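You operate a simulated robot arm through the tools that you are given. There is no shell and no other tool.

You run a simulated robot arm. Do the job below in one go: nothing can be reset, and whatever is moved stays where it is left.

## Task
Clamp the purple halves on the clamp board and tape the join twice.
Fine: glaze up between the rails, pressed together without paste; the clamp knob ends at IN; two tape tabs pressed on across the join.
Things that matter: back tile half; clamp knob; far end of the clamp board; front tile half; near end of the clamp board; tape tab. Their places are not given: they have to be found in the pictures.

Only the result counts: the job must be done as asked and must still hold three seconds after the hand-in. Knocking over, shifting, dropping, spilling or breaking anything else fails it.

## Robot
A 7-joint arm with a two-finger parallel gripper, fixed in place. Base frame: the origin is at the foot of the arm, x ahead of it, y to its left, z up; the work surface is at about z = 880. Units: mm, rad, N and s.
With the tool pointing down near the work surface it reaches from about 100 to 640 mm from the base axis. Its first joint turns from -1.152 to 1.152 rad. Payload 1.57 kg.
The tool frame sits at the grasp point between the pads (the TCP): z along the fingers, y along the line on which they close. The tips reach 30 mm beyond it. The gripper opens to 80 mm. The fingers are 17 mm wide and 12 mm thick; the gripper's body (40 by 82 mm) begins 80 mm behind the TCP.
Orientation is that of the tool frame in the base frame, as [roll, pitch, yaw] about the fixed x, y, z axes, in that order (R = Rz(yaw) Ry(pitch) Rx(roll)). With the fingers straight down and closing along the base's y, the tool's x points along the base's -x, its y along +y and its z along -z.

## Interface
- The arm moves only by the tool nudge_tool. Its argument "commands" is a list that holds one entry, the list of rows, each a list of 7 numbers: the turn, a rotation vector about the base's x, y, z in rad, then the shift along the base's x, y, z in mm, then the opening, from 0 (shut) to 1 (fully open). In form: [[[wx, wy, wz, tx, ty, tz, jaw], ...]]. A call has 1 to 20 rows; each row shifts and turns the commanded pose from where the row before left it. Each row takes 0.2 s and may step no farther than 50 mm and 0.15 rad from the row before; otherwise, or with a gripper value out of range, the whole call is refused. A pose out of reach is approached as far as the arm can. The call stops where the force on the tool passes 40 N (or 10 N more than at its start, if that is more) or the arm is blocked; 0.2 s more then pass. The fingers move at their own pace (about 72 mm/s each) and stop on an object; they squeeze with about 29 N. The grip force told is the motor's: it shows also when the fingers shut on nothing. Time passes only in rows, and 0.2 s behind the last, so rows that do not move let the fingers close. The reply holds the time, the measured pose of the TCP, the force on the tool along the base axes, the opening and the grip force, in the units named above and with some noise, with the torque about the TCP (base axes, N m) and any sound that the robot's microphone picked up.
- Cameras (640 x 400 px; columns grow to the right, rows downward): "scene" is fixed at [65, 450.4, 1417.7]; the picture's right is [-0.60, -0.80, 0.00], its down [-0.52, 0.39, -0.76] and it looks along [0.61, -0.46, -0.65] (base axes); focal length 214 px, centre (320, 200). "wrist" rides on the gripper at [72, -7, -122] in the tool frame; the picture's right is [0.09, 1.00, 0.00], its down [-0.84, 0.08, -0.54] and it looks along [-0.54, 0.05, 0.84] (tool axes); focal length 238 px, centre (320, 200).
- snapshot(camera): a new picture of that camera. It takes no simulated time.
- pixel_to_xyz(camera, pixels): for up to 12 pixels [column, row] of the newest picture of that camera ("zoom" is the newest enlarged one), the place [x, y, z] in the base frame of the surface seen there, good to about 2 mm. It takes no simulated time.
- inspect(camera, box): a new picture of the part [left, top, right, bottom] of that camera's present view, enlarged. It takes no simulated time.
- finish_job(): hands the job in; it is judged then, once.

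Leave the gripper open and the arm clear of the work at the hand-in unless told otherwise.

The tools are called after "Request:" by a JSON object that holds its "fn" and its "kwargs". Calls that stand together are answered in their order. nudge_tool: Moves the arm, as the interface text tells. Its arguments: {"type":"object","properties":{"commands":{"type":"array","items":{"type":"array","items":{"type":"array","items":{"type":"number"}}}}},"required":["commands"]} The other tools are called the same way: snapshot (camera) takes a picture; pixel_to_xyz (camera, pixels) gives the place of the surface under pixels of a picture; inspect (camera, box) takes an enlarged picture of a part of a camera's view; finish_job () hands the job in.

At the start:

```text
time_s: 0.0
tcp_pos: [316.9, 13.2, 1279.5]
tool_rot: [-3.142, 0.0, 3.141]
ft_force: [0.4, -0.6, -0.1]
wrist_torque: [0.01, 0.0, 0.0]
finger_gap: 79.8
grasp_force: 0.1
```

scene: 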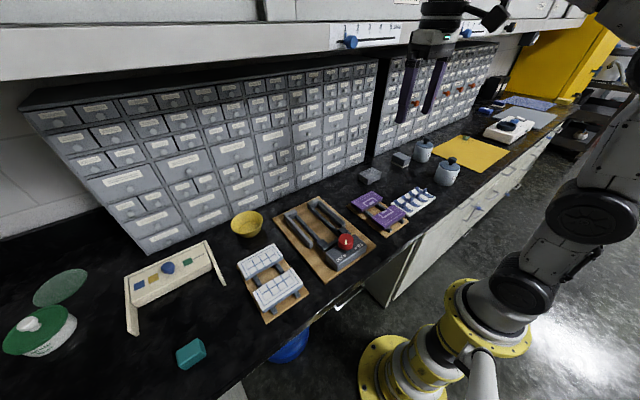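
wrist: 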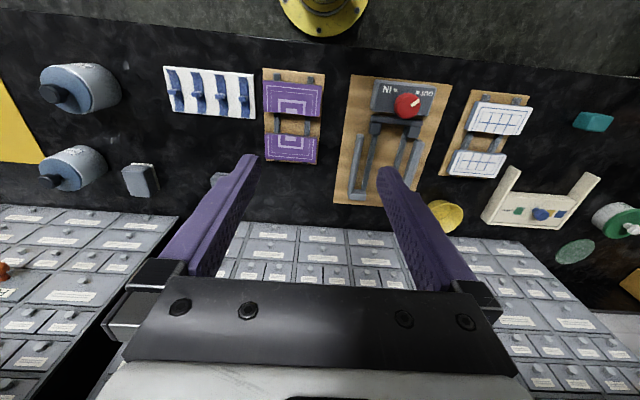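

I see a clamp board (brown) with the red knob near scene pixel (335,245), the purple halves on a small board near (380,210), and a white tray with blue items near (412,200), which may be the tape tabs. I will take enlarged pictures of these.

Request:
{"fn": "inspect", "kwargs": {"camera": "scene", "box": [260, 170, 460, 295]}}

Request:
{"fn": "inspect", "kwargs": {"camera": "wrist", "box": [150, 50, 470, 250]}}

Request:
{"fn": "snapshot", "kwargs": {"camera": "wrist"}}

Request:
{"fn": "snapshot", "kwargs": {"camera": "scene"}}

```text
3.20 times, centred on (360, 232) of scene
```

zoom: 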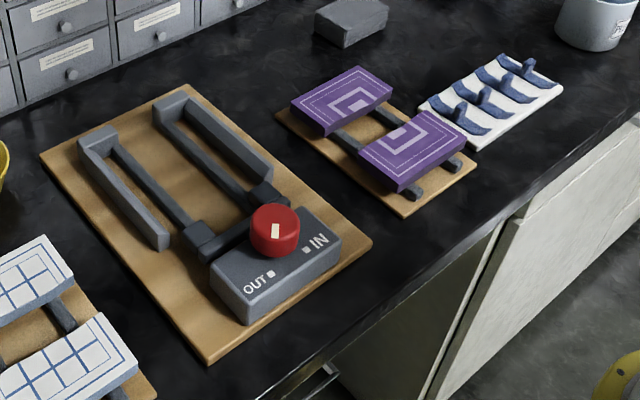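

```text
2.00 times, centred on (310, 150) of wrist
```

zoom: 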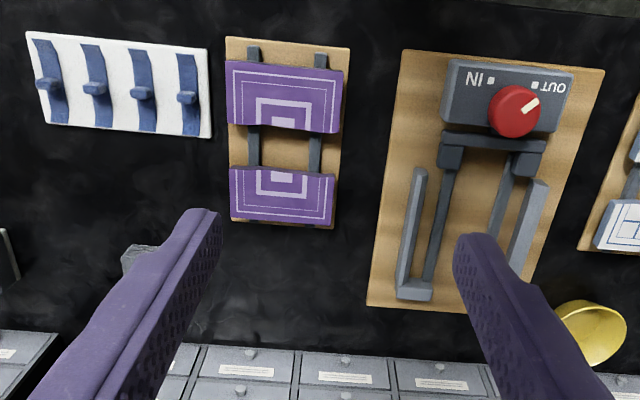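

```text
taken
```

wrist: 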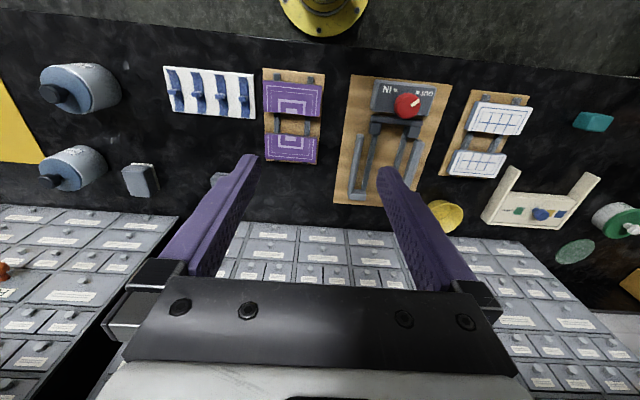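

```text
taken
```

scene: 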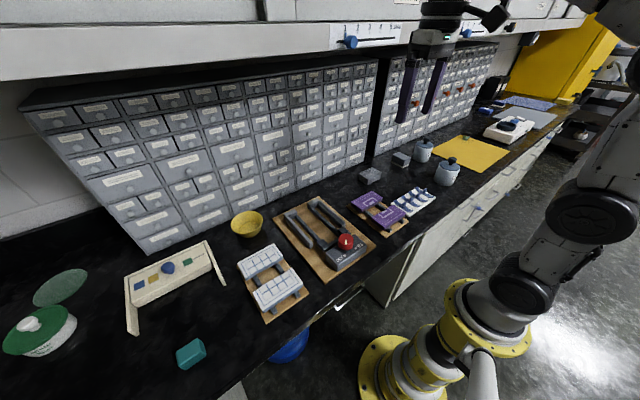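

The clamp board has two raised side rails with end stops at the far end, a pusher bar and a red knob that now points to OUT. I will zoom in on it and measure its points.

Request:
{"fn": "inspect", "kwargs": {"camera": "scene", "box": [265, 185, 385, 290]}}

```text
3.81 times, centred on (325, 238) of scene
```

zoom: 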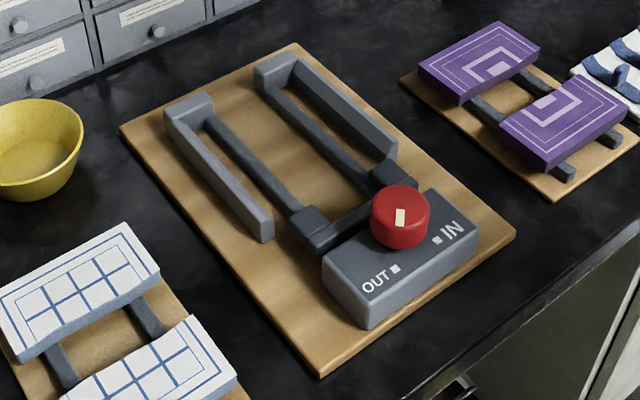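

I will measure the rails, stops, bars, pusher and knob in this enlarged picture.

Request:
{"fn": "pixel_to_xyz", "kwargs": {"camera": "zoom", "pixels": [[168, 110], [203, 95], [205, 112], [262, 222], [240, 218], [258, 68], [292, 55], [392, 142], [275, 85], [380, 158], [250, 165], [320, 140]]}}

Request:
{"fn": "pixel_to_xyz", "kwargs": {"camera": "zoom", "pixels": [[308, 216], [392, 172], [350, 215], [400, 200], [400, 212], [401, 225], [395, 269], [436, 240], [290, 160], [320, 372], [515, 235], [122, 132]]}}

Request:
{"fn": "pixel_to_xyz", "kwargs": {"camera": "zoom", "pixels": [[421, 66], [461, 100], [500, 25], [538, 50], [502, 121], [545, 165], [590, 78], [625, 102], [490, 108], [565, 170], [620, 140], [550, 75]]}}

```text
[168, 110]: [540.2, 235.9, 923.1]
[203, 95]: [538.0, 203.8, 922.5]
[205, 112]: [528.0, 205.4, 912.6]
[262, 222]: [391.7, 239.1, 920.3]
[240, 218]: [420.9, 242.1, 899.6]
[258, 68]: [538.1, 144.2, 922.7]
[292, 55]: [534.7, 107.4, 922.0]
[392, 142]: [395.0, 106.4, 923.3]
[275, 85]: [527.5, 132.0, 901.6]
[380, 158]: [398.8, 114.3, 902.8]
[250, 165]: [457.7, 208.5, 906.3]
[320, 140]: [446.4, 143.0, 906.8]
```

```text
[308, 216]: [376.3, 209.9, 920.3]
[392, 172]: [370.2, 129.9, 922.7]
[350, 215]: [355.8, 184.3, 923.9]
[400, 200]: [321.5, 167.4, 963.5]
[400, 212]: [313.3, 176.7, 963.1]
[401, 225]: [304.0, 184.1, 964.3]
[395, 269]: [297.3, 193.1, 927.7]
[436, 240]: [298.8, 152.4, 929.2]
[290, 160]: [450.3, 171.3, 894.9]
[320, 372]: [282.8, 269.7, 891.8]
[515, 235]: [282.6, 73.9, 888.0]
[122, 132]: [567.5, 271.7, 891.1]
```

```text
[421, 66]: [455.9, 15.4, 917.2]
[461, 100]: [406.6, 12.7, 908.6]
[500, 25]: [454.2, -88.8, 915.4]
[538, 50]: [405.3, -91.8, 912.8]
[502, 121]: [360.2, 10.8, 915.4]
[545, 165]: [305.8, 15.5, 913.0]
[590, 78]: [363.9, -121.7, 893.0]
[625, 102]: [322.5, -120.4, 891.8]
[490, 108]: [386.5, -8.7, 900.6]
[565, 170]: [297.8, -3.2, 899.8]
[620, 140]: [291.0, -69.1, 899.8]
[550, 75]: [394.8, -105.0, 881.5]
```

The clamp board lies square to the base axes. Its side rails run from about x 392 to 540, with stops at x≈528. The bed bars are at z≈906 and the knob is near (313,176). The tile halves are about 104 by 52 mm. I will lower the arm over the tiles and tabs for a closer look from the wrist.

Request:
{"fn": "nudge_tool", "kwargs": {"commands": [[[0, 0, 0, -7.4, -18.6, -40, 1], [0, 0, 0, -7.4, -18.6, -40, 1], [0, 0, 0, -7.4, -18.6, -40, 1], [0, 0, 0, -7.4, -18.6, -40, 1], [0, 0, 0, -7.4, -18.6, -40, 1], [0, 0, 0, 0, 0, 0, 1]]]}}

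Request:
{"fn": "snapshot", "kwargs": {"camera": "wrist"}}

```text
time_s: 1.4
tcp_pos: [280.2, -82.2, 1078.5]
tool_rot: [3.141, -0.001, 3.141]
ft_force: [0.0, -0.1, -0.3]
wrist_torque: [0.01, 0.0, -0.03]
finger_gap: 79.7
grasp_force: 0.1
```

```text
taken
```

wrist: 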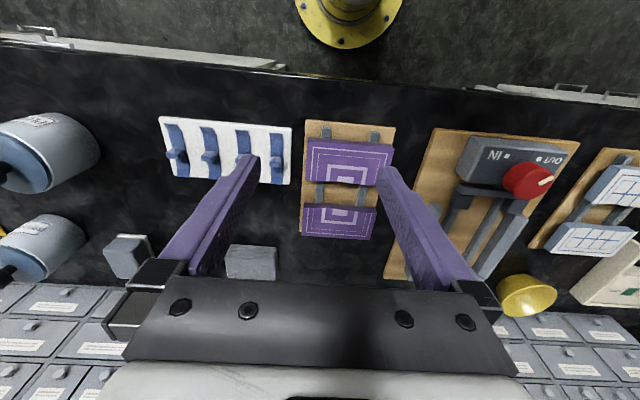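

The front half is at about (348,162), the back half at (338,220), and the four blue tape tabs are at (175..280,150). I will zoom in for accurate places.

Request:
{"fn": "inspect", "kwargs": {"camera": "wrist", "box": [290, 110, 418, 245]}}

Request:
{"fn": "inspect", "kwargs": {"camera": "wrist", "box": [150, 105, 300, 200]}}

```text
2.96 times, centred on (354, 178) of wrist
```

zoom: 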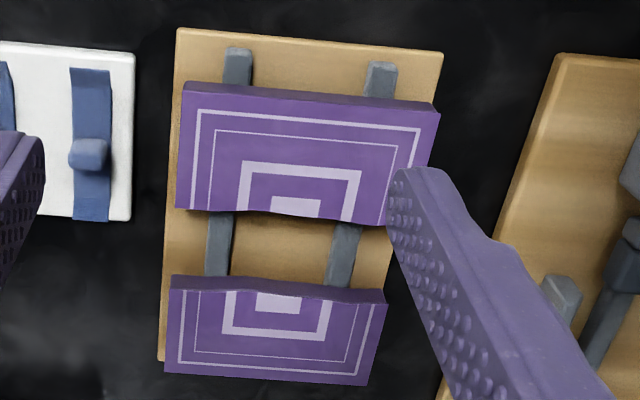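

```text
4.21 times, centred on (225, 152) of wrist
```

zoom: 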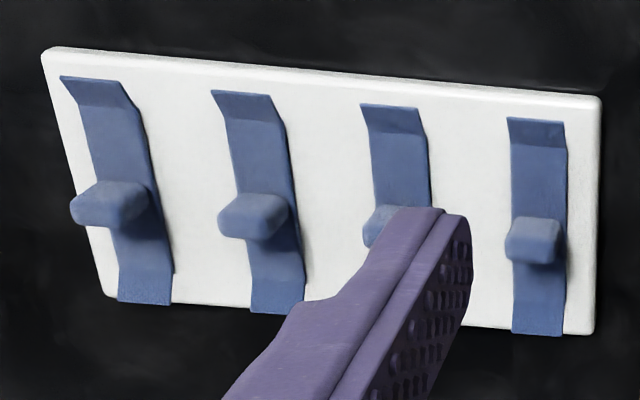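

The broken edges are wavy and should mate. I will measure the tape tabs in this zoomed picture.

Request:
{"fn": "pixel_to_xyz", "kwargs": {"camera": "zoom", "pixels": [[538, 125], [538, 180], [533, 245], [537, 290], [538, 328], [513, 190], [563, 190], [512, 245], [558, 245], [580, 180], [540, 265], [533, 228]]}}

Request:
{"fn": "pixel_to_xyz", "kwargs": {"camera": "zoom", "pixels": [[390, 112], [395, 160], [380, 225], [245, 100], [255, 150], [250, 215], [280, 300], [100, 85], [115, 150], [105, 205], [145, 295], [590, 330]]}}

```text
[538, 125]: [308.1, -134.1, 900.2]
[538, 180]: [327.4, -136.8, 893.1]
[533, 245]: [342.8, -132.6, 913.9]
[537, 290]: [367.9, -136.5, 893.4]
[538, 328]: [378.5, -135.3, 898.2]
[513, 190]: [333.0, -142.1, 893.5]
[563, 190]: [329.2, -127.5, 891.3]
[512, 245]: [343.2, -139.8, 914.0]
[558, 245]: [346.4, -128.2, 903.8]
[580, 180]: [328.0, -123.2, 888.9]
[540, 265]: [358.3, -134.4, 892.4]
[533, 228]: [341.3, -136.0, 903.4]
```

```text
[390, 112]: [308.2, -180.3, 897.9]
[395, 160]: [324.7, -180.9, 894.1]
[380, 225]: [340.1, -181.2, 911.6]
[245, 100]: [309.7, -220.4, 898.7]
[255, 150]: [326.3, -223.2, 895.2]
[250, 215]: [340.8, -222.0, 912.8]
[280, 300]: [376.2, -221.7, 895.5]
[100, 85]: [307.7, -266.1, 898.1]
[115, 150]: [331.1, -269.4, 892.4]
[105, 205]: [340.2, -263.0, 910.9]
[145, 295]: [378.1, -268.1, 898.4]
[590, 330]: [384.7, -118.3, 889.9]
```

Each tab is about 76 mm long along x and about 15 mm wide, with a handle near x 343 and its top at z≈913. Next I will measure the tile halves, and look at the tab handles from the scene camera.

Request:
{"fn": "inspect", "kwargs": {"camera": "wrist", "box": [290, 110, 418, 245]}}

Request:
{"fn": "pixel_to_xyz", "kwargs": {"camera": "zoom", "pixels": [[186, 95], [434, 115], [180, 208], [385, 220], [310, 106], [300, 215], [175, 292], [382, 304], [168, 366], [364, 380], [270, 375], [280, 300]]}}

Request:
{"fn": "pixel_to_xyz", "kwargs": {"camera": "zoom", "pixels": [[238, 70], [380, 80], [220, 235], [343, 245], [300, 60], [280, 250], [245, 210], [345, 220], [225, 290], [330, 298], [310, 98], [270, 289]]}}

Request:
{"fn": "inspect", "kwargs": {"camera": "scene", "box": [380, 175, 450, 220]}}

```text
2.96 times, centred on (354, 178) of wrist
```

zoom: 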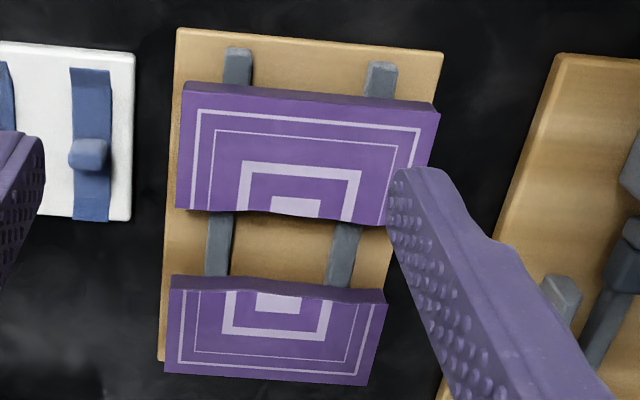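

```text
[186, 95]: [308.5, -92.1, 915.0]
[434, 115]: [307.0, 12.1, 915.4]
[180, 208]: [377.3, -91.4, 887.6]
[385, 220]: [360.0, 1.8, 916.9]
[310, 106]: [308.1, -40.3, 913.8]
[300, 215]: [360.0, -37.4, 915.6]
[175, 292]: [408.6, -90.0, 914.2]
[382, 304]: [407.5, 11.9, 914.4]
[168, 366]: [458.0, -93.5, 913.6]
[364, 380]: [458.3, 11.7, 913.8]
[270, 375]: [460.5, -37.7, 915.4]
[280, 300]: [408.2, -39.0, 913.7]
```

```text
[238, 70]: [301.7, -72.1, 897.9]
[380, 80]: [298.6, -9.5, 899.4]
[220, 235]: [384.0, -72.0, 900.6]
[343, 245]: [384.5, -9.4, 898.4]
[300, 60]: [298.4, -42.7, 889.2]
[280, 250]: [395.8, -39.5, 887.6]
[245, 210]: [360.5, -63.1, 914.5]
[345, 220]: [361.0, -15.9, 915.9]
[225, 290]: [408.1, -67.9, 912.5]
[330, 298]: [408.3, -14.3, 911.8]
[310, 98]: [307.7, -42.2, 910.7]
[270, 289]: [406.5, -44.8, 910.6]
```

```text
8.89 times, centred on (415, 198) of scene
```

zoom: 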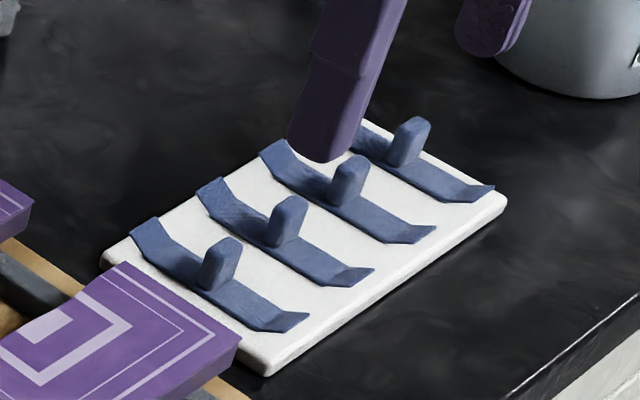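

The front half spans x 307–361 and y −92.5–12.5; the back half spans x 407–459. Both have z from 900 to 915. Next I will move over the clamp board for a close measurement.

Request:
{"fn": "nudge_tool", "kwargs": {"commands": [[[0, 0, 0, 0, 45, 0, 1], [0, 0, 0, 0, 45, 0, 1], [0, 0, 0, 0, 45, 0, 1], [0, 0, 0, 0, 45, 0, 1], [0, 0, 0, 0, 45, 0, 1], [0, 0, 0, 0, 30, 0, 1], [0, 0, 0, 0, 0, 0, 1]]]}}

Request:
{"fn": "snapshot", "kwargs": {"camera": "wrist"}}

Request:
{"fn": "inspect", "kwargs": {"camera": "wrist", "box": [240, 90, 440, 280]}}

```text
time_s: 3.0
tcp_pos: [280.4, 175.9, 1079.5]
tool_rot: [3.141, -0.001, 3.141]
ft_force: [-0.1, 0.7, 0.5]
wrist_torque: [0.04, 0.03, 0.02]
finger_gap: 80.0
grasp_force: 0.1
```

```text
taken
```

wrist: 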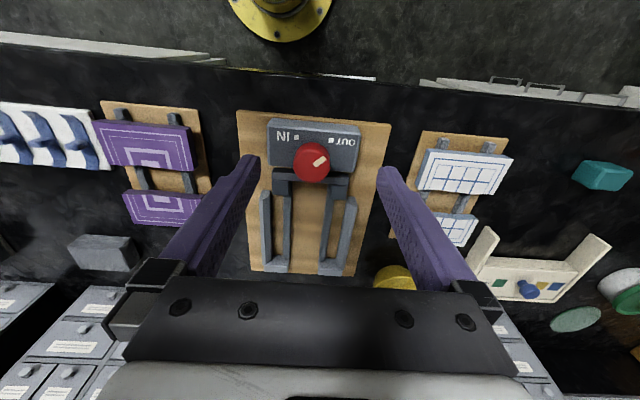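

```text
2.11 times, centred on (340, 185) of wrist
```

zoom: 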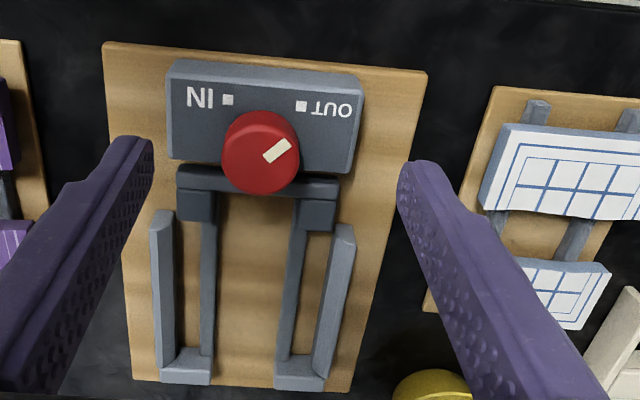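

The whole clamp is visible from above. I will zoom further into the rails and the pusher for exact numbers.

Request:
{"fn": "inspect", "kwargs": {"camera": "wrist", "box": [245, 165, 375, 280]}}

```text
3.48 times, centred on (310, 222) of wrist
```

zoom: 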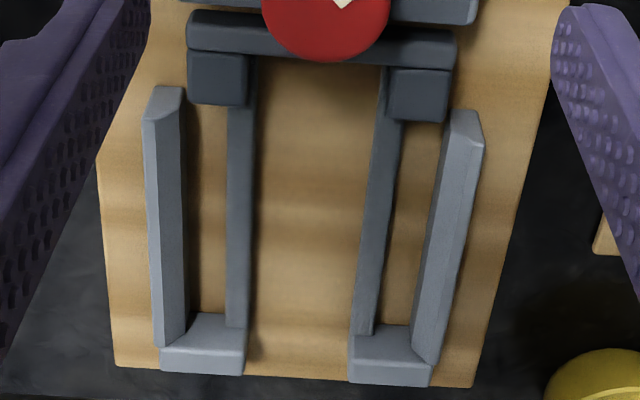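

I will measure points across both rails, the stops, the bed bars and the pusher prongs.

Request:
{"fn": "pixel_to_xyz", "kwargs": {"camera": "zoom", "pixels": [[148, 200], [154, 200], [160, 200], [170, 200], [181, 200], [187, 200], [150, 130], [182, 130], [160, 320], [184, 320], [165, 100], [200, 320]]}}

Request:
{"fn": "pixel_to_xyz", "kwargs": {"camera": "zoom", "pixels": [[472, 200], [460, 200], [440, 200], [430, 200], [422, 200], [481, 140], [455, 140], [443, 140], [430, 330], [416, 330], [465, 118], [400, 320]]}}

Request:
{"fn": "pixel_to_xyz", "kwargs": {"camera": "zoom", "pixels": [[205, 318], [205, 350], [240, 335], [370, 330], [390, 330], [355, 355], [238, 200], [375, 200], [238, 300], [365, 300], [310, 250], [115, 250]]}}

Request:
{"fn": "pixel_to_xyz", "kwargs": {"camera": "zoom", "pixels": [[218, 75], [218, 102], [192, 75], [245, 75], [418, 85], [418, 118], [393, 85], [448, 85], [250, 40], [250, 20], [310, 60], [218, 55]]}}

```text
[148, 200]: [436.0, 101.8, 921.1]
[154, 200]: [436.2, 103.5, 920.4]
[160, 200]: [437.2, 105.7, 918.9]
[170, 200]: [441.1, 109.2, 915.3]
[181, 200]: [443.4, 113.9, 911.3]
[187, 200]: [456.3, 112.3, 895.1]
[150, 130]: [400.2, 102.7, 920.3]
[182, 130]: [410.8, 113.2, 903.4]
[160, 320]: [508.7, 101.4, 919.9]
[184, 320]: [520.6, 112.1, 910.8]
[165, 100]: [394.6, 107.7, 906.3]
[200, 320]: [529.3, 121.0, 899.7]
```

```text
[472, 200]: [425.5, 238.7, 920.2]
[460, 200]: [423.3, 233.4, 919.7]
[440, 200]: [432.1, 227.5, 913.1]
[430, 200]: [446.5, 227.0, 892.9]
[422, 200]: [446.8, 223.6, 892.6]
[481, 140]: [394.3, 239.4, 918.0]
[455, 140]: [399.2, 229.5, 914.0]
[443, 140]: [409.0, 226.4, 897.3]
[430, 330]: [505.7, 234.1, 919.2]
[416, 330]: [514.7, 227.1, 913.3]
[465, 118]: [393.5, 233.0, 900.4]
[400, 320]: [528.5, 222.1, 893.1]
```

```text
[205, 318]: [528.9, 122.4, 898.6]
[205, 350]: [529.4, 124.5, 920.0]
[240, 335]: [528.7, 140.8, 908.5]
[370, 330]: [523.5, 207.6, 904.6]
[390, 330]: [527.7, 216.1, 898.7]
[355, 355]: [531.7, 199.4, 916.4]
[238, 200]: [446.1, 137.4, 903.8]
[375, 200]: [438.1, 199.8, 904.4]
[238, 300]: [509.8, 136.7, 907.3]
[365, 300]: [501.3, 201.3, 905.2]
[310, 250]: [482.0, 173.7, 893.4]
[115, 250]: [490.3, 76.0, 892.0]
```

```text
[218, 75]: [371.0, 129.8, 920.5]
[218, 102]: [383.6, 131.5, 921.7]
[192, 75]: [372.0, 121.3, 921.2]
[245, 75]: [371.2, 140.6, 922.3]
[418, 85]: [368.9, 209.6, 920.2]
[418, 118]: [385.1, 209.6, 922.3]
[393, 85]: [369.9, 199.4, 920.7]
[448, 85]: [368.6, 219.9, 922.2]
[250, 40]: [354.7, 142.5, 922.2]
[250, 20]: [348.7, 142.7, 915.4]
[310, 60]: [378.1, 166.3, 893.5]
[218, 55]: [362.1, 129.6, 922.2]
```

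Results: the rail inner faces are at y≈113 and 227 with lead-in chamfers, so the centre is y≈170. The bed bars are at z≈905, the stop faces at x≈528.5, and the pusher prongs end at x≈386. Next I will measure the knob.

Request:
{"fn": "inspect", "kwargs": {"camera": "wrist", "box": [260, 110, 370, 195]}}

Request:
{"fn": "pixel_to_xyz", "kwargs": {"camera": "zoom", "pixels": [[310, 200], [350, 240], [270, 240], [310, 270], [345, 225], [370, 200], [380, 240], [240, 240], [300, 300], [315, 185], [215, 155], [405, 175]]}}

```text
4.71 times, centred on (315, 152) of wrist
```

zoom: 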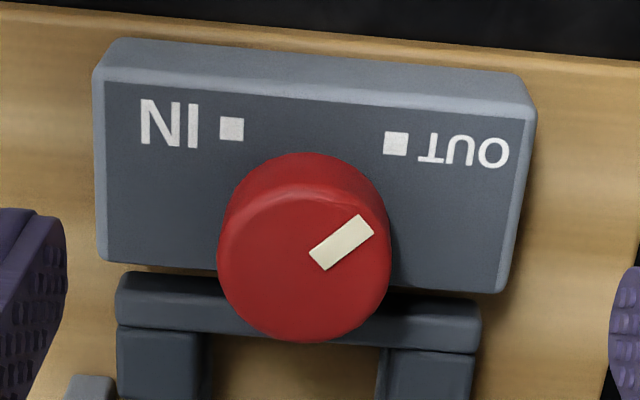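

```text
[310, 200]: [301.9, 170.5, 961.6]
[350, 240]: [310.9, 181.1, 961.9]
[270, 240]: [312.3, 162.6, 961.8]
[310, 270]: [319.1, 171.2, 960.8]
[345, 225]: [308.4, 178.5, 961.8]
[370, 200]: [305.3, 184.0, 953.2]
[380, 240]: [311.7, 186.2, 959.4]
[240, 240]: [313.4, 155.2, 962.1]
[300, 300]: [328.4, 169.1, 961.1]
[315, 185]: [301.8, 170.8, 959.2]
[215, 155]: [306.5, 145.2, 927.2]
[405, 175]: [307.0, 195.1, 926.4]
```

The knob is centred near (318,170), is about 37 mm across, and its top is at z≈961. It has to turn about +90° (counter-clockwise seen from above) from OUT to IN. First I will turn the gripper so it closes along x and move above the back half at about (433,−40).

Request:
{"fn": "nudge_tool", "kwargs": {"commands": [[[0, 0, -0.1428, 13.9, -19.6, -7.2, 1], [0, 0, -0.1428, 13.9, -19.6, -7.2, 1], [0, 0, -0.1428, 13.9, -19.6, -7.2, 1], [0, 0, -0.1428, 13.9, -19.6, -7.2, 1], [0, 0, -0.1428, 13.9, -19.6, -7.2, 1], [0, 0, -0.1428, 13.9, -19.6, -7.2, 1], [0, 0, -0.1428, 13.9, -19.6, -7.2, 1], [0, 0, -0.1428, 13.9, -19.6, -7.2, 1], [0, 0, -0.1428, 13.9, -19.6, -7.2, 1], [0, 0, -0.1428, 13.9, -19.6, -7.2, 1], [0, 0, -0.1428, 13.9, -19.6, -7.2, 1], [0, 0, 0, 0, 0, 0, 1]]]}}

Request:
{"fn": "snapshot", "kwargs": {"camera": "wrist"}}

Request:
{"fn": "snapshot", "kwargs": {"camera": "scene"}}

```text
time_s: 5.6
tcp_pos: [432.8, -42.3, 1001.0]
tool_rot: [-3.141, -0.001, 1.569]
ft_force: [0.8, -0.5, -0.2]
wrist_torque: [0.01, -0.06, -0.01]
finger_gap: 80.0
grasp_force: 0.0
```

```text
taken
```

wrist: 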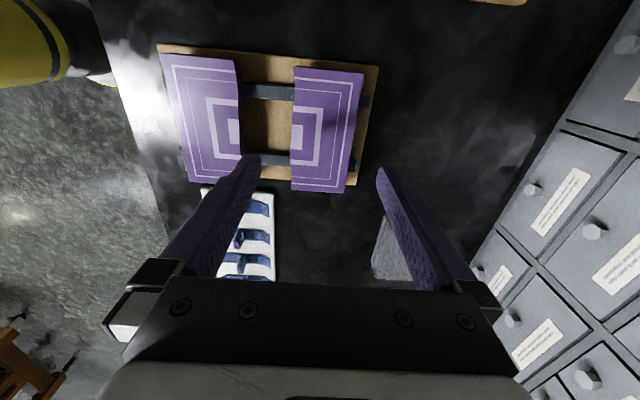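

```text
taken
```

scene: 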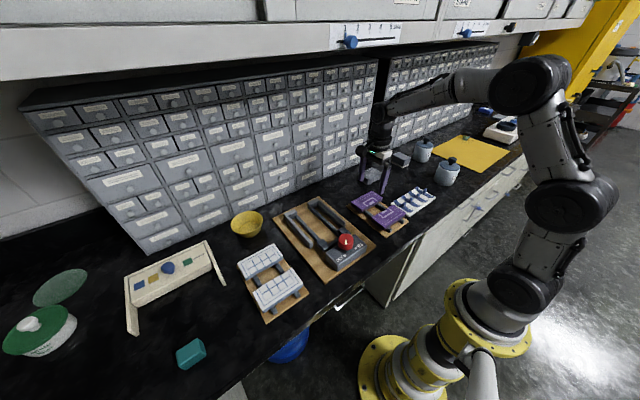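

The back half is at about (328,130) in the wrist picture. I will zoom in and measure its edges again from here.

Request:
{"fn": "inspect", "kwargs": {"camera": "wrist", "box": [155, 40, 385, 195]}}

Request:
{"fn": "pixel_to_xyz", "kwargs": {"camera": "zoom", "pixels": [[390, 75], [576, 95], [382, 408], [532, 414], [384, 250], [553, 260], [385, 200], [384, 300], [480, 82], [460, 414], [566, 180], [540, 350]]}}

```text
2.58 times, centred on (270, 118) of wrist
```

zoom: 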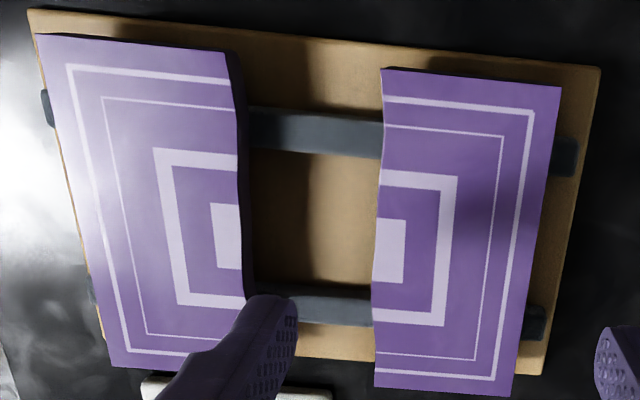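

```text
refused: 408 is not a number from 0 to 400
```

Request:
{"fn": "pixel_to_xyz", "kwargs": {"camera": "zoom", "pixels": [[387, 75], [556, 95], [379, 380], [510, 390], [376, 250], [534, 250], [381, 180], [375, 310], [480, 80], [440, 387], [545, 170], [520, 340]]}}

Request:
{"fn": "pixel_to_xyz", "kwargs": {"camera": "zoom", "pixels": [[45, 40], [224, 55], [234, 120], [236, 170], [237, 220], [243, 290], [85, 250], [60, 120], [105, 340], [100, 364], [130, 43], [150, 368]]}}

```text
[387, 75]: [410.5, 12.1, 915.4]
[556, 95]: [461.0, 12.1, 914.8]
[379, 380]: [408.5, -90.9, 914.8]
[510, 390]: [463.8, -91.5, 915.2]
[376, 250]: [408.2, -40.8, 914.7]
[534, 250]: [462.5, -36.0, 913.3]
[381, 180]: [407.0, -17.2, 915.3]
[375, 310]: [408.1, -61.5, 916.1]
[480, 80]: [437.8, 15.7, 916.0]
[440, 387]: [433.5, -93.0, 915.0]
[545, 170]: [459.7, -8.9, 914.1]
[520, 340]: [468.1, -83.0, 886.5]
```

```text
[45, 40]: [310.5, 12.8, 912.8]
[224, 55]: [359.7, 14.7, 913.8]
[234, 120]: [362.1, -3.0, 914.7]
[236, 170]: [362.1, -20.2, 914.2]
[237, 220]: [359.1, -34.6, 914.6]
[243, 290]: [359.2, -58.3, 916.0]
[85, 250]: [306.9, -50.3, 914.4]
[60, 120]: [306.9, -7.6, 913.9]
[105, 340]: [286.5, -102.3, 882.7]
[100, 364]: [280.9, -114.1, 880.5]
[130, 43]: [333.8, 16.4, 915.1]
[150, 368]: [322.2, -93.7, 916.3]
```

The back half spans x 408–462 and y −92.5–14, so its centre is about (435,−40), and its top is at z 915. I will centre on it and lower the TCP to z≈924, which puts the tips at about 894, just above the stand.

Request:
{"fn": "nudge_tool", "kwargs": {"commands": [[[0, 0, 0, 2.2, 2.3, -25, 1], [0, 0, 0, 0, 0, -25, 1], [0, 0, 0, 0, 0, -15, 1], [0, 0, 0, 0, 0, -11, 1], [0, 0, 0, 0, 0, 0, 1]]]}}

Request:
{"fn": "snapshot", "kwargs": {"camera": "wrist"}}

Request:
{"fn": "inspect", "kwargs": {"camera": "scene", "box": [330, 140, 450, 240]}}

```text
time_s: 6.8
tcp_pos: [435.6, -38.3, 925.1]
tool_rot: [3.141, 0.0, 1.572]
ft_force: [0.4, 0.3, -0.8]
wrist_torque: [0.04, 0.0, 0.0]
finger_gap: 80.0
grasp_force: 0.0
```

```text
taken
```

wrist: 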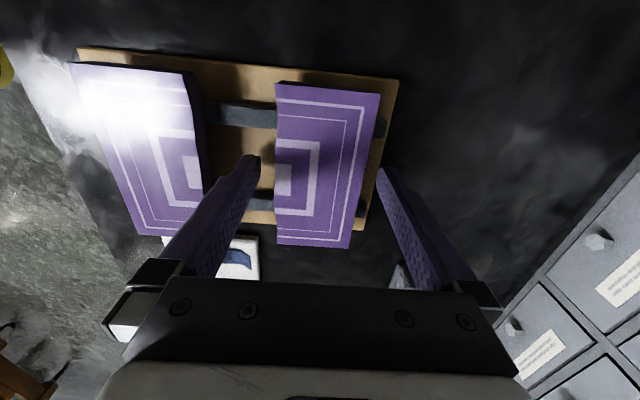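

```text
4.00 times, centred on (390, 190) of scene
```

zoom: 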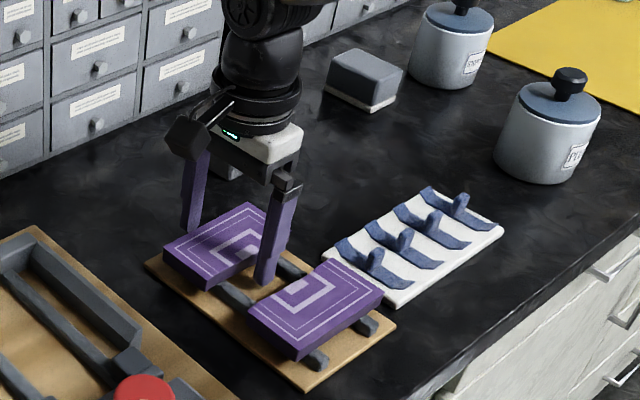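

The fingers straddle the back half with the tips just above the stand board. I will close the gripper and wait.

Request:
{"fn": "nudge_tool", "kwargs": {"commands": [[[0, 0, 0, 0, 0, 0, 0], [0, 0, 0, 0, 0, 0, 0], [0, 0, 0, 0, 0, 0, 0], [0, 0, 0, 0, 0, 0, 0]]]}}

Request:
{"fn": "inspect", "kwargs": {"camera": "wrist", "box": [60, 40, 420, 260]}}

```text
time_s: 7.8
tcp_pos: [435.5, -39.6, 925.4]
tool_rot: [-3.141, -0.001, 1.569]
ft_force: [-0.1, 1.0, 0.1]
wrist_torque: [0.0, 0.06, 0.05]
finger_gap: 54.4
grasp_force: 29.4
```

```text
1.78 times, centred on (240, 150) of wrist
```

zoom: 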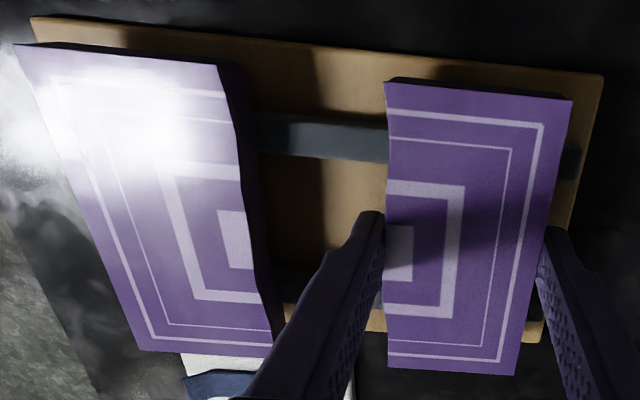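

The back half is gripped (54.4 mm, 29 N). I will lift it 60 mm and carry it to above the far end of the clamp at about (499,170).

Request:
{"fn": "nudge_tool", "kwargs": {"commands": [[[0, 0, 0, 0, 0, 15, 0], [0, 0, 0, 0, 0, 20, 0], [0, 0, 0, 0, 0, 25, 0], [0, 0, 0, 6.37, 20.95, 0, 0], [0, 0, 0, 6.37, 20.95, 0, 0], [0, 0, 0, 6.37, 20.95, 0, 0], [0, 0, 0, 6.37, 20.95, 0, 0], [0, 0, 0, 6.37, 20.95, 0, 0], [0, 0, 0, 6.37, 20.95, 0, 0], [0, 0, 0, 6.37, 20.95, 0, 0], [0, 0, 0, 6.37, 20.95, 0, 0], [0, 0, 0, 6.37, 20.95, 0, 0], [0, 0, 0, 6.37, 20.95, 0, 0], [0, 0, 0, 0, 0, 0, 0]]]}}

Request:
{"fn": "snapshot", "kwargs": {"camera": "wrist"}}

Request:
{"fn": "inspect", "kwargs": {"camera": "scene", "box": [250, 150, 400, 275]}}

```text
time_s: 10.8
tcp_pos: [499.6, 170.1, 984.7]
tool_rot: [3.141, 0.001, 1.571]
ft_force: [0.8, -0.4, -0.4]
wrist_torque: [-0.03, 0.0, -0.01]
finger_gap: 54.4
grasp_force: 29.5
```

```text
taken
```

wrist: 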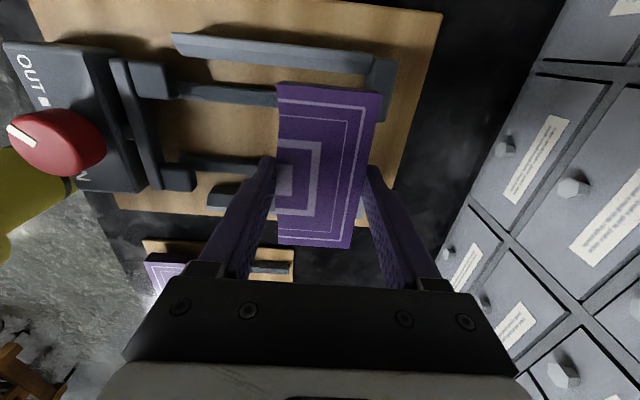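

```text
3.20 times, centred on (325, 212) of scene
```

zoom: 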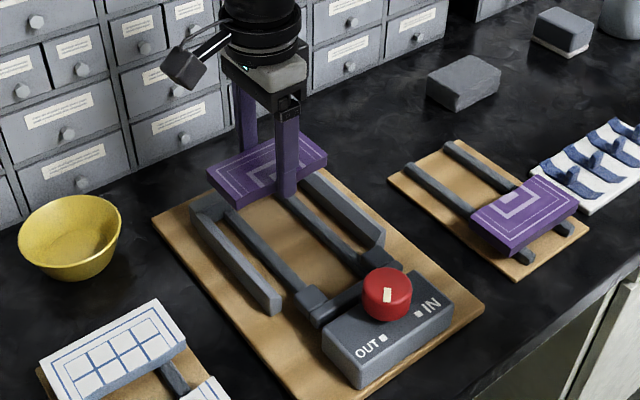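

The tile is level in the grip. Before lowering I will check its corners against the rails from this picture.

Request:
{"fn": "pixel_to_xyz", "kwargs": {"camera": "wrist", "pixels": [[280, 87], [378, 97], [280, 242], [348, 246], [330, 91], [310, 244], [377, 100], [350, 235], [230, 38], [370, 57], [390, 63], [340, 160]]}}

Request:
{"fn": "inspect", "kwargs": {"camera": "wrist", "box": [160, 20, 450, 260]}}

```text
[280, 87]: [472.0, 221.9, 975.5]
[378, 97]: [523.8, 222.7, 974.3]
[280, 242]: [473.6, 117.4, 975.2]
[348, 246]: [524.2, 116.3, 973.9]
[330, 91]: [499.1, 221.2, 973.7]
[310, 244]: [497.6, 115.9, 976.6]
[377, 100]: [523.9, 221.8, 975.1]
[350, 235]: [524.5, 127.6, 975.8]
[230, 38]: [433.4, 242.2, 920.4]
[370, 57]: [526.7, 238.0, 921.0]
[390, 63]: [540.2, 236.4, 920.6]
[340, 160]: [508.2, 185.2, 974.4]
```

```text
1.67 times, centred on (305, 140) of wrist
```

zoom: 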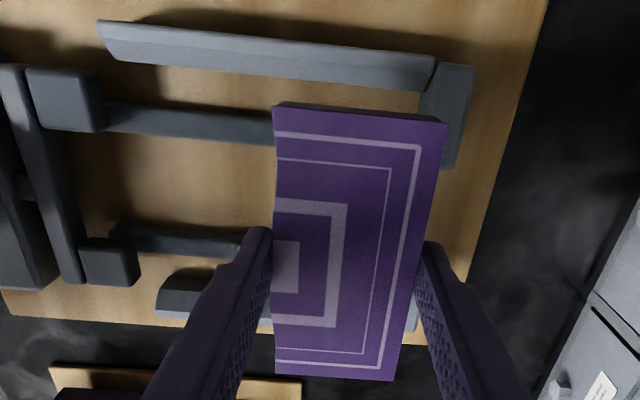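

The tile spans y 116.3–222.4 and x≈472–526. It fits between the rails (113–227) and clears the stops at 528.6. I will lower it in steps.

Request:
{"fn": "nudge_tool", "kwargs": {"commands": [[[0, 0, 0, 0, 0.4, -15, 0], [0, 0, 0, 0, 0, -15, 0], [0, 0, 0, 0, 0, -10, 0], [0, 0, 0, 0, 0, -6, 0], [0, 0, 0, 0, 0, -4, 0], [0, 0, 0, 0, 0, 0, 0]]]}}

Request:
{"fn": "inspect", "kwargs": {"camera": "wrist", "box": [160, 20, 450, 260]}}

```text
time_s: 12.2
tcp_pos: [499.0, 170.4, 935.1]
tool_rot: [3.141, 0.0, 1.571]
ft_force: [-0.3, 0.7, -2.2]
wrist_torque: [0.02, 0.0, 0.01]
finger_gap: 54.7
grasp_force: 29.0
```

```text
1.67 times, centred on (305, 140) of wrist
```

zoom: 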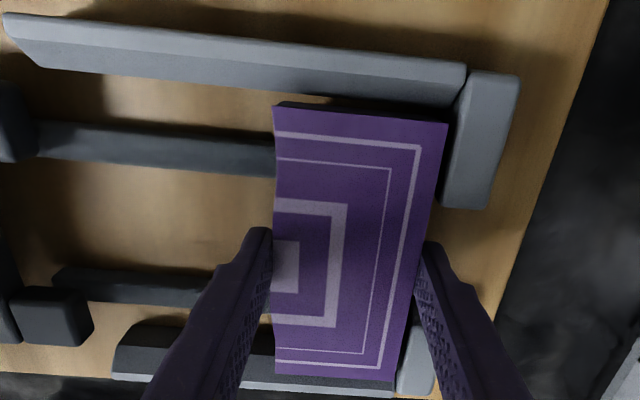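

The tile sits between the rails with a small gap to the stops. I will continue down in 1.5 mm steps and watch the force.

Request:
{"fn": "nudge_tool", "kwargs": {"commands": [[[0, 0, 0, 0, 0, -1.5, 0], [0, 0, 0, 0, 0, -1.5, 0], [0, 0, 0, 0, 0, 0, 0]]]}}

```text
time_s: 13.0
tcp_pos: [499.9, 169.9, 931.5]
tool_rot: [3.141, -0.001, 1.572]
ft_force: [0.3, 0.6, -2.3]
wrist_torque: [0.01, -0.01, 0.01]
finger_gap: 54.4
grasp_force: 29.4
```

No clear contact force yet, with z at 931.5. I will go down 1 mm at a time.

Request:
{"fn": "nudge_tool", "kwargs": {"commands": [[[0, 0, 0, 0, 0, -1, 0], [0, 0, 0, 0, 0, 0, 0]]]}}

Request:
{"fn": "inspect", "kwargs": {"camera": "scene", "box": [260, 160, 380, 240]}}

```text
time_s: 13.6
tcp_pos: [499.4, 169.7, 930.6]
tool_rot: [3.141, -0.001, 1.571]
ft_force: [0.0, -0.1, 2.4]
wrist_torque: [-0.11, 0.15, 0.02]
finger_gap: 54.4
grasp_force: 28.9
```

```text
5.00 times, centred on (320, 200) of scene
```

zoom: 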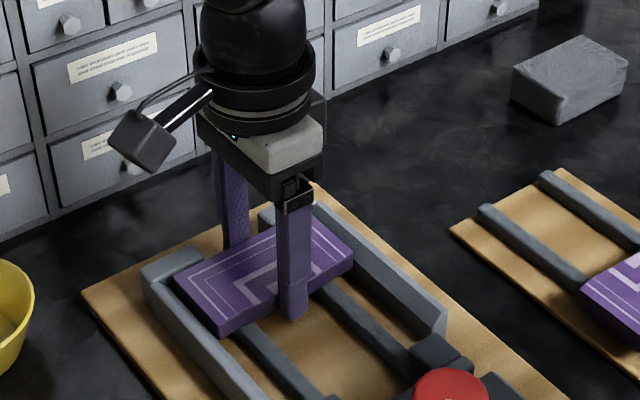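

A slight contact (+2.4 N) shows the tile has reached the bed bars. I will lower 0.5 mm more, open the fingers, then lift straight up.

Request:
{"fn": "nudge_tool", "kwargs": {"commands": [[[0, 0, 0, 0, 0, -0.5, 0], [0, 0, 0, 0, 0, 0, 0.72], [0, 0, 0, 0, 0, 0, 0.8], [0, 0, 0, 0, 0, 0, 0.9], [0, 0, 0, 0, 0, 0, 0.9]]]}}

Request:
{"fn": "inspect", "kwargs": {"camera": "wrist", "box": [160, 20, 450, 260]}}

```text
time_s: 14.8
tcp_pos: [499.8, 170.6, 929.6]
tool_rot: [3.141, 0.0, 1.571]
ft_force: [-0.2, 0.3, 0.0]
wrist_torque: [0.02, -0.01, 0.01]
finger_gap: 72.2
grasp_force: 0.0
```

```text
1.67 times, centred on (305, 140) of wrist
```

zoom: 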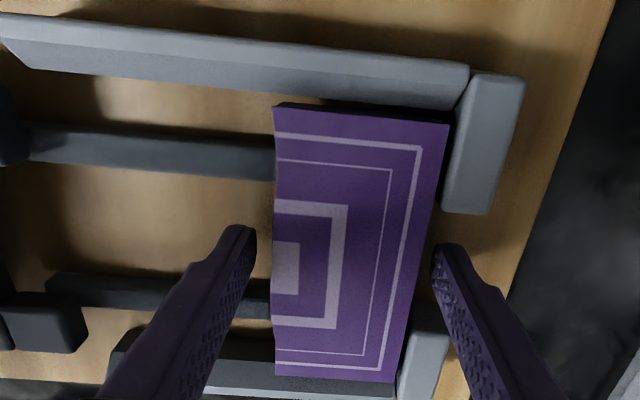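

The back half is released and sits square at the far end. I will lift and move over the front half at about (334,−40).

Request:
{"fn": "nudge_tool", "kwargs": {"commands": [[[0, 0, 0, 0, 0, 20, 0.9], [0, 0, 0, 0, 0, 30, 1], [0, 0, 0, 0, 0, 25, 1], [0, 0, 0, -16.55, -21, 0, 1], [0, 0, 0, -16.55, -21, 0, 1], [0, 0, 0, -16.55, -21, 0, 1], [0, 0, 0, -16.55, -21, 0, 1], [0, 0, 0, -16.55, -21, 0, 1], [0, 0, 0, -16.55, -21, 0, 1], [0, 0, 0, -16.55, -21, 0, 1], [0, 0, 0, -16.55, -21, 0, 1], [0, 0, 0, -16.55, -21, 0, 1], [0, 0, 0, -16.55, -21, 0, 1], [0, 0, 0, 0, 0, 0, 1]]]}}

Request:
{"fn": "snapshot", "kwargs": {"camera": "wrist"}}

Request:
{"fn": "inspect", "kwargs": {"camera": "scene", "box": [260, 160, 440, 275]}}

```text
time_s: 17.8
tcp_pos: [333.8, -39.7, 1005.0]
tool_rot: [3.142, 0.0, 1.569]
ft_force: [-0.3, 0.4, 0.4]
wrist_torque: [0.0, 0.02, 0.0]
finger_gap: 80.1
grasp_force: 0.1
```

```text
taken
```

wrist: 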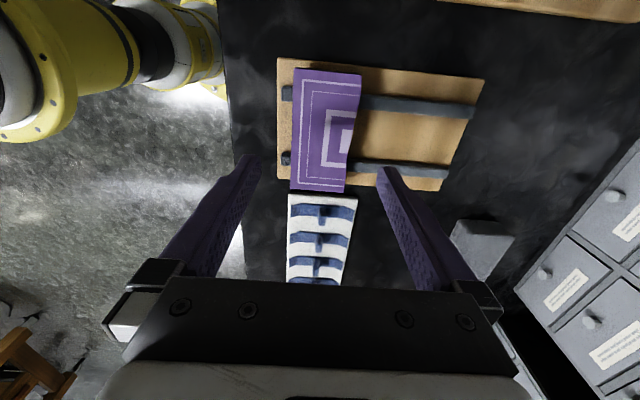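

```text
3.48 times, centred on (350, 218) of scene
```

zoom: 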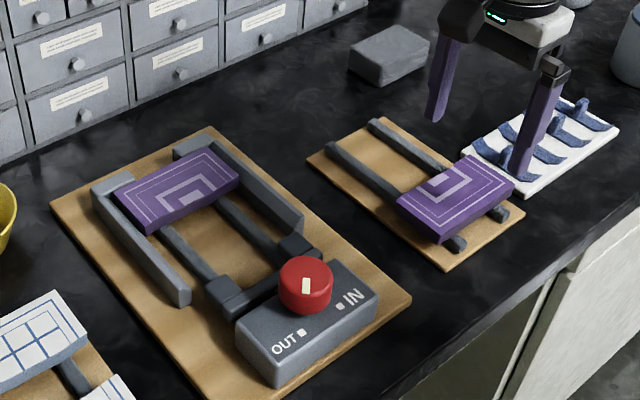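

The back half sits flat at the far end. I will measure the front half from the wrist view before lowering.

Request:
{"fn": "inspect", "kwargs": {"camera": "wrist", "box": [270, 50, 420, 210]}}

Request:
{"fn": "pixel_to_xyz", "kwargs": {"camera": "wrist", "pixels": [[297, 70], [359, 77], [294, 187], [343, 191], [296, 130], [352, 135], [325, 71], [320, 190], [351, 115], [347, 160], [297, 100], [294, 160]]}}

```text
2.50 times, centred on (345, 130) of wrist
```

zoom: 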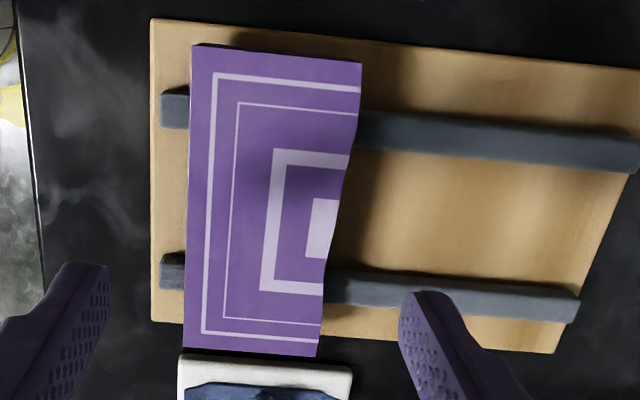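

```text
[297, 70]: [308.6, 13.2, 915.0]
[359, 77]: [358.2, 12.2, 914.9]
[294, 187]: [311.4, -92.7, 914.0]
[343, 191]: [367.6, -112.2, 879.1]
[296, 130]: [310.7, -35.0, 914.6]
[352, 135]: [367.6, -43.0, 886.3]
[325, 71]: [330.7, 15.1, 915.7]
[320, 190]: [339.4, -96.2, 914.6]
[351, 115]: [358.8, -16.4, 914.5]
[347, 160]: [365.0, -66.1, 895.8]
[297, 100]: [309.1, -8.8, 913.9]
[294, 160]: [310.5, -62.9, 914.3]
```

The front half is centred near (334,−40). I will lower to TCP z≈925 and close on it.

Request:
{"fn": "nudge_tool", "kwargs": {"commands": [[[0, 0, 0, 0, 0, -25, 1], [0, 0, 0, 0, 0, -25, 1], [0, 0, 0, 0, 0, -18, 1], [0, 0, 0, 0, 0, -12, 1], [0, 0, 0, 0, 0, 0, 1], [0, 0, 0, 0, 0, 0, 0], [0, 0, 0, 0, 0, 0, 0], [0, 0, 0, 0, 0, 0, 0], [0, 0, 0, 0, 0, 0, 0]]]}}

Request:
{"fn": "inspect", "kwargs": {"camera": "wrist", "box": [230, 40, 480, 240]}}

```text
time_s: 19.8
tcp_pos: [334.0, -39.9, 924.7]
tool_rot: [-3.141, 0.0, 1.57]
ft_force: [-0.1, 0.1, 0.0]
wrist_torque: [-0.03, 0.0, 0.01]
finger_gap: 54.5
grasp_force: 28.9
```

```text
2.00 times, centred on (355, 140) of wrist
```

zoom: 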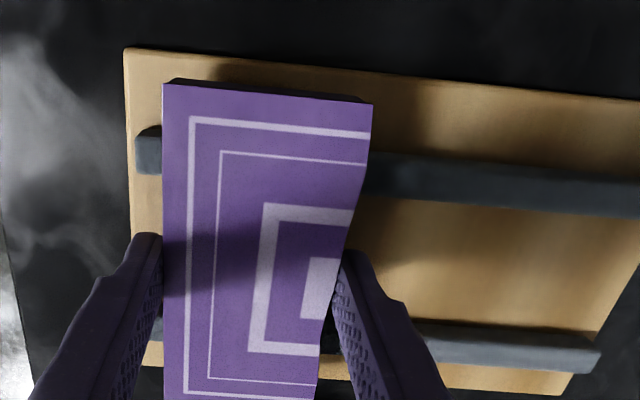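

The front half is gripped (54.5 mm). I will lift it and carry it to above the near end of the clamp at about (421,170), moving forward first so it stays clear of the knob.

Request:
{"fn": "nudge_tool", "kwargs": {"commands": [[[0, 0, 0, 0, 0, 15, 0], [0, 0, 0, 0, 0, 25, 0], [0, 0, 0, 0, 0, 30, 0], [0, 0, 0, 17.4, 12, 0, 0], [0, 0, 0, 17.4, 16, 0, 0], [0, 0, 0, 17.4, 18, 0, 0], [0, 0, 0, 17.4, 20, 0, 0], [0, 0, 0, 17.4, 22, 0, 0], [0, 0, 0, 0, 26, 0, 0], [0, 0, 0, 0, 26, 0, 0], [0, 0, 0, 0, 26, 0, 0], [0, 0, 0, 0, 24, 0, 0], [0, 0, 0, 0, 20, 0, 0], [0, 0, 0, 0, 0, 0, 0]]]}}

Request:
{"fn": "snapshot", "kwargs": {"camera": "wrist"}}

Request:
{"fn": "inspect", "kwargs": {"camera": "scene", "box": [260, 150, 400, 265]}}

```text
time_s: 22.8
tcp_pos: [421.3, 170.7, 994.6]
tool_rot: [3.14, -0.001, 1.57]
ft_force: [-0.9, 0.1, -1.6]
wrist_torque: [0.0, -0.02, 0.0]
finger_gap: 54.7
grasp_force: 28.8
```

```text
taken
```

wrist: 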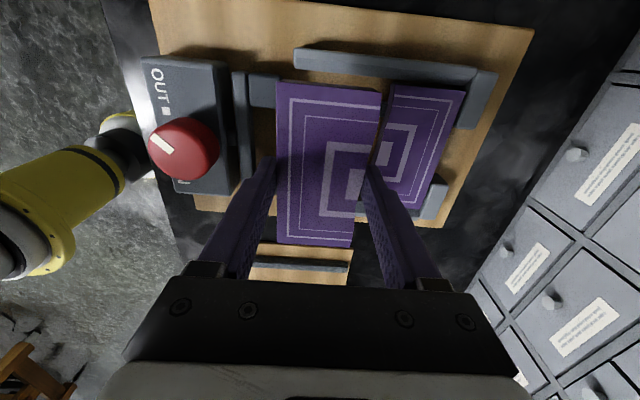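

```text
3.48 times, centred on (330, 208) of scene
```

zoom: 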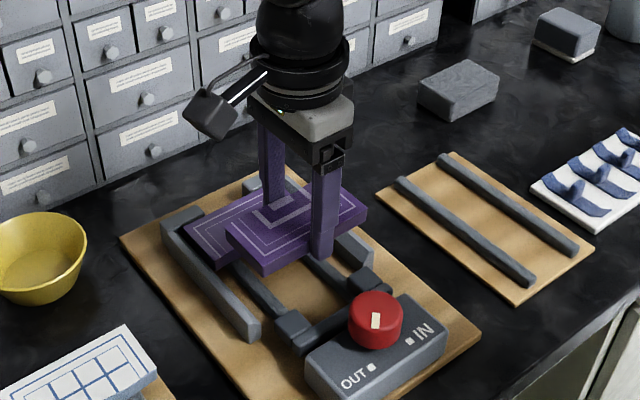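

I will check the held tile's corners, the back half's broken edge and the prongs before lowering.

Request:
{"fn": "inspect", "kwargs": {"camera": "wrist", "box": [220, 40, 500, 260]}}

Request:
{"fn": "pixel_to_xyz", "kwargs": {"camera": "wrist", "pixels": [[280, 85], [376, 95], [280, 238], [346, 244], [330, 88], [310, 243], [274, 92], [262, 95], [396, 90], [390, 120], [462, 95], [285, 160]]}}

```text
1.82 times, centred on (360, 150) of wrist
```

zoom: 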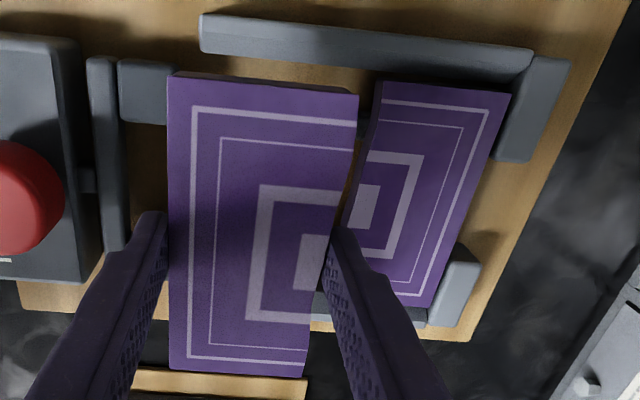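

```text
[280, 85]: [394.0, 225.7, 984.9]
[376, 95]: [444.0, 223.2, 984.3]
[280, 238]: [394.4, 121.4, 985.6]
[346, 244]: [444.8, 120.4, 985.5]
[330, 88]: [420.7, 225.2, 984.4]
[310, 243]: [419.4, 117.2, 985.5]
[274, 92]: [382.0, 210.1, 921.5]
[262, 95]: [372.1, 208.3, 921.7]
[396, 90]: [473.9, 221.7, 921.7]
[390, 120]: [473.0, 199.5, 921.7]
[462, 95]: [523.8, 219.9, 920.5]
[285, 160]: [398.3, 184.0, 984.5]
```

The tile spans y≈117.5–225 and x≈394–448, ahead of the prongs at 386 and short of the back half's edge at 473. I will lower it in steps.

Request:
{"fn": "nudge_tool", "kwargs": {"commands": [[[0, 0, 0, 0, -0.5, -20, 0], [0, 0, 0, 0, 0, -17, 0], [0, 0, 0, 0, 0, -10, 0], [0, 0, 0, 0, 0, -7, 0], [0, 0, 0, 0, 0, -5, 0], [0, 0, 0, 0, 0, 0, 0]]]}}

Request:
{"fn": "inspect", "kwargs": {"camera": "wrist", "box": [220, 40, 500, 260]}}

Request:
{"fn": "inspect", "kwargs": {"camera": "scene", "box": [270, 170, 370, 250]}}

```text
time_s: 24.2
tcp_pos: [420.2, 169.9, 935.9]
tool_rot: [-3.141, 0.0, 1.572]
ft_force: [-0.7, -0.5, -2.2]
wrist_torque: [0.0, 0.04, -0.01]
finger_gap: 54.6
grasp_force: 29.0
```

```text
1.82 times, centred on (360, 150) of wrist
```

zoom: 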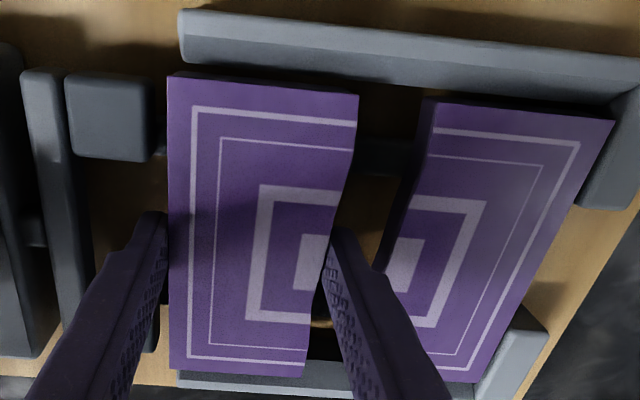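

```text
5.00 times, centred on (320, 210) of scene
```

zoom: 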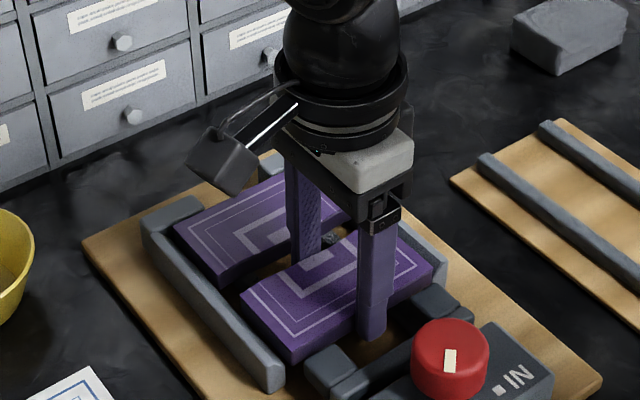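

The front half is between the rails. Its gaps look fine. I will lower the last millimetres to contact.

Request:
{"fn": "nudge_tool", "kwargs": {"commands": [[[0, 0, 0, 0, 0, -2, 0], [0, 0, 0, 0, 0, -2, 0], [0, 0, 0, 0, 0, -1, 0], [0, 0, 0, 0, 0, 0, 0]]]}}

Request:
{"fn": "inspect", "kwargs": {"camera": "wrist", "box": [220, 40, 500, 260]}}

```text
time_s: 25.2
tcp_pos: [420.9, 170.0, 931.5]
tool_rot: [-3.14, -0.001, 1.57]
ft_force: [-0.1, -0.2, -1.8]
wrist_torque: [-0.04, -0.03, 0.02]
finger_gap: 54.5
grasp_force: 29.2
```

```text
1.82 times, centred on (360, 150) of wrist
```

zoom: 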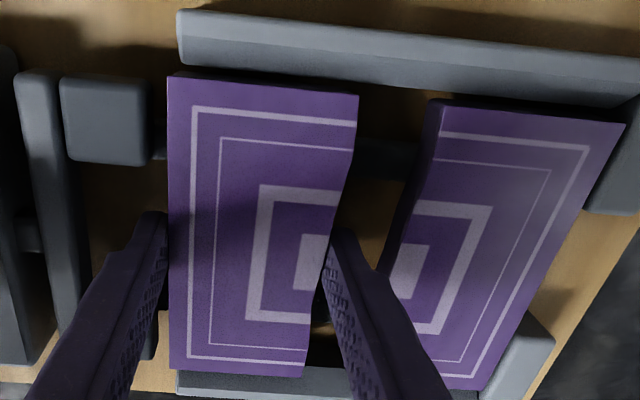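

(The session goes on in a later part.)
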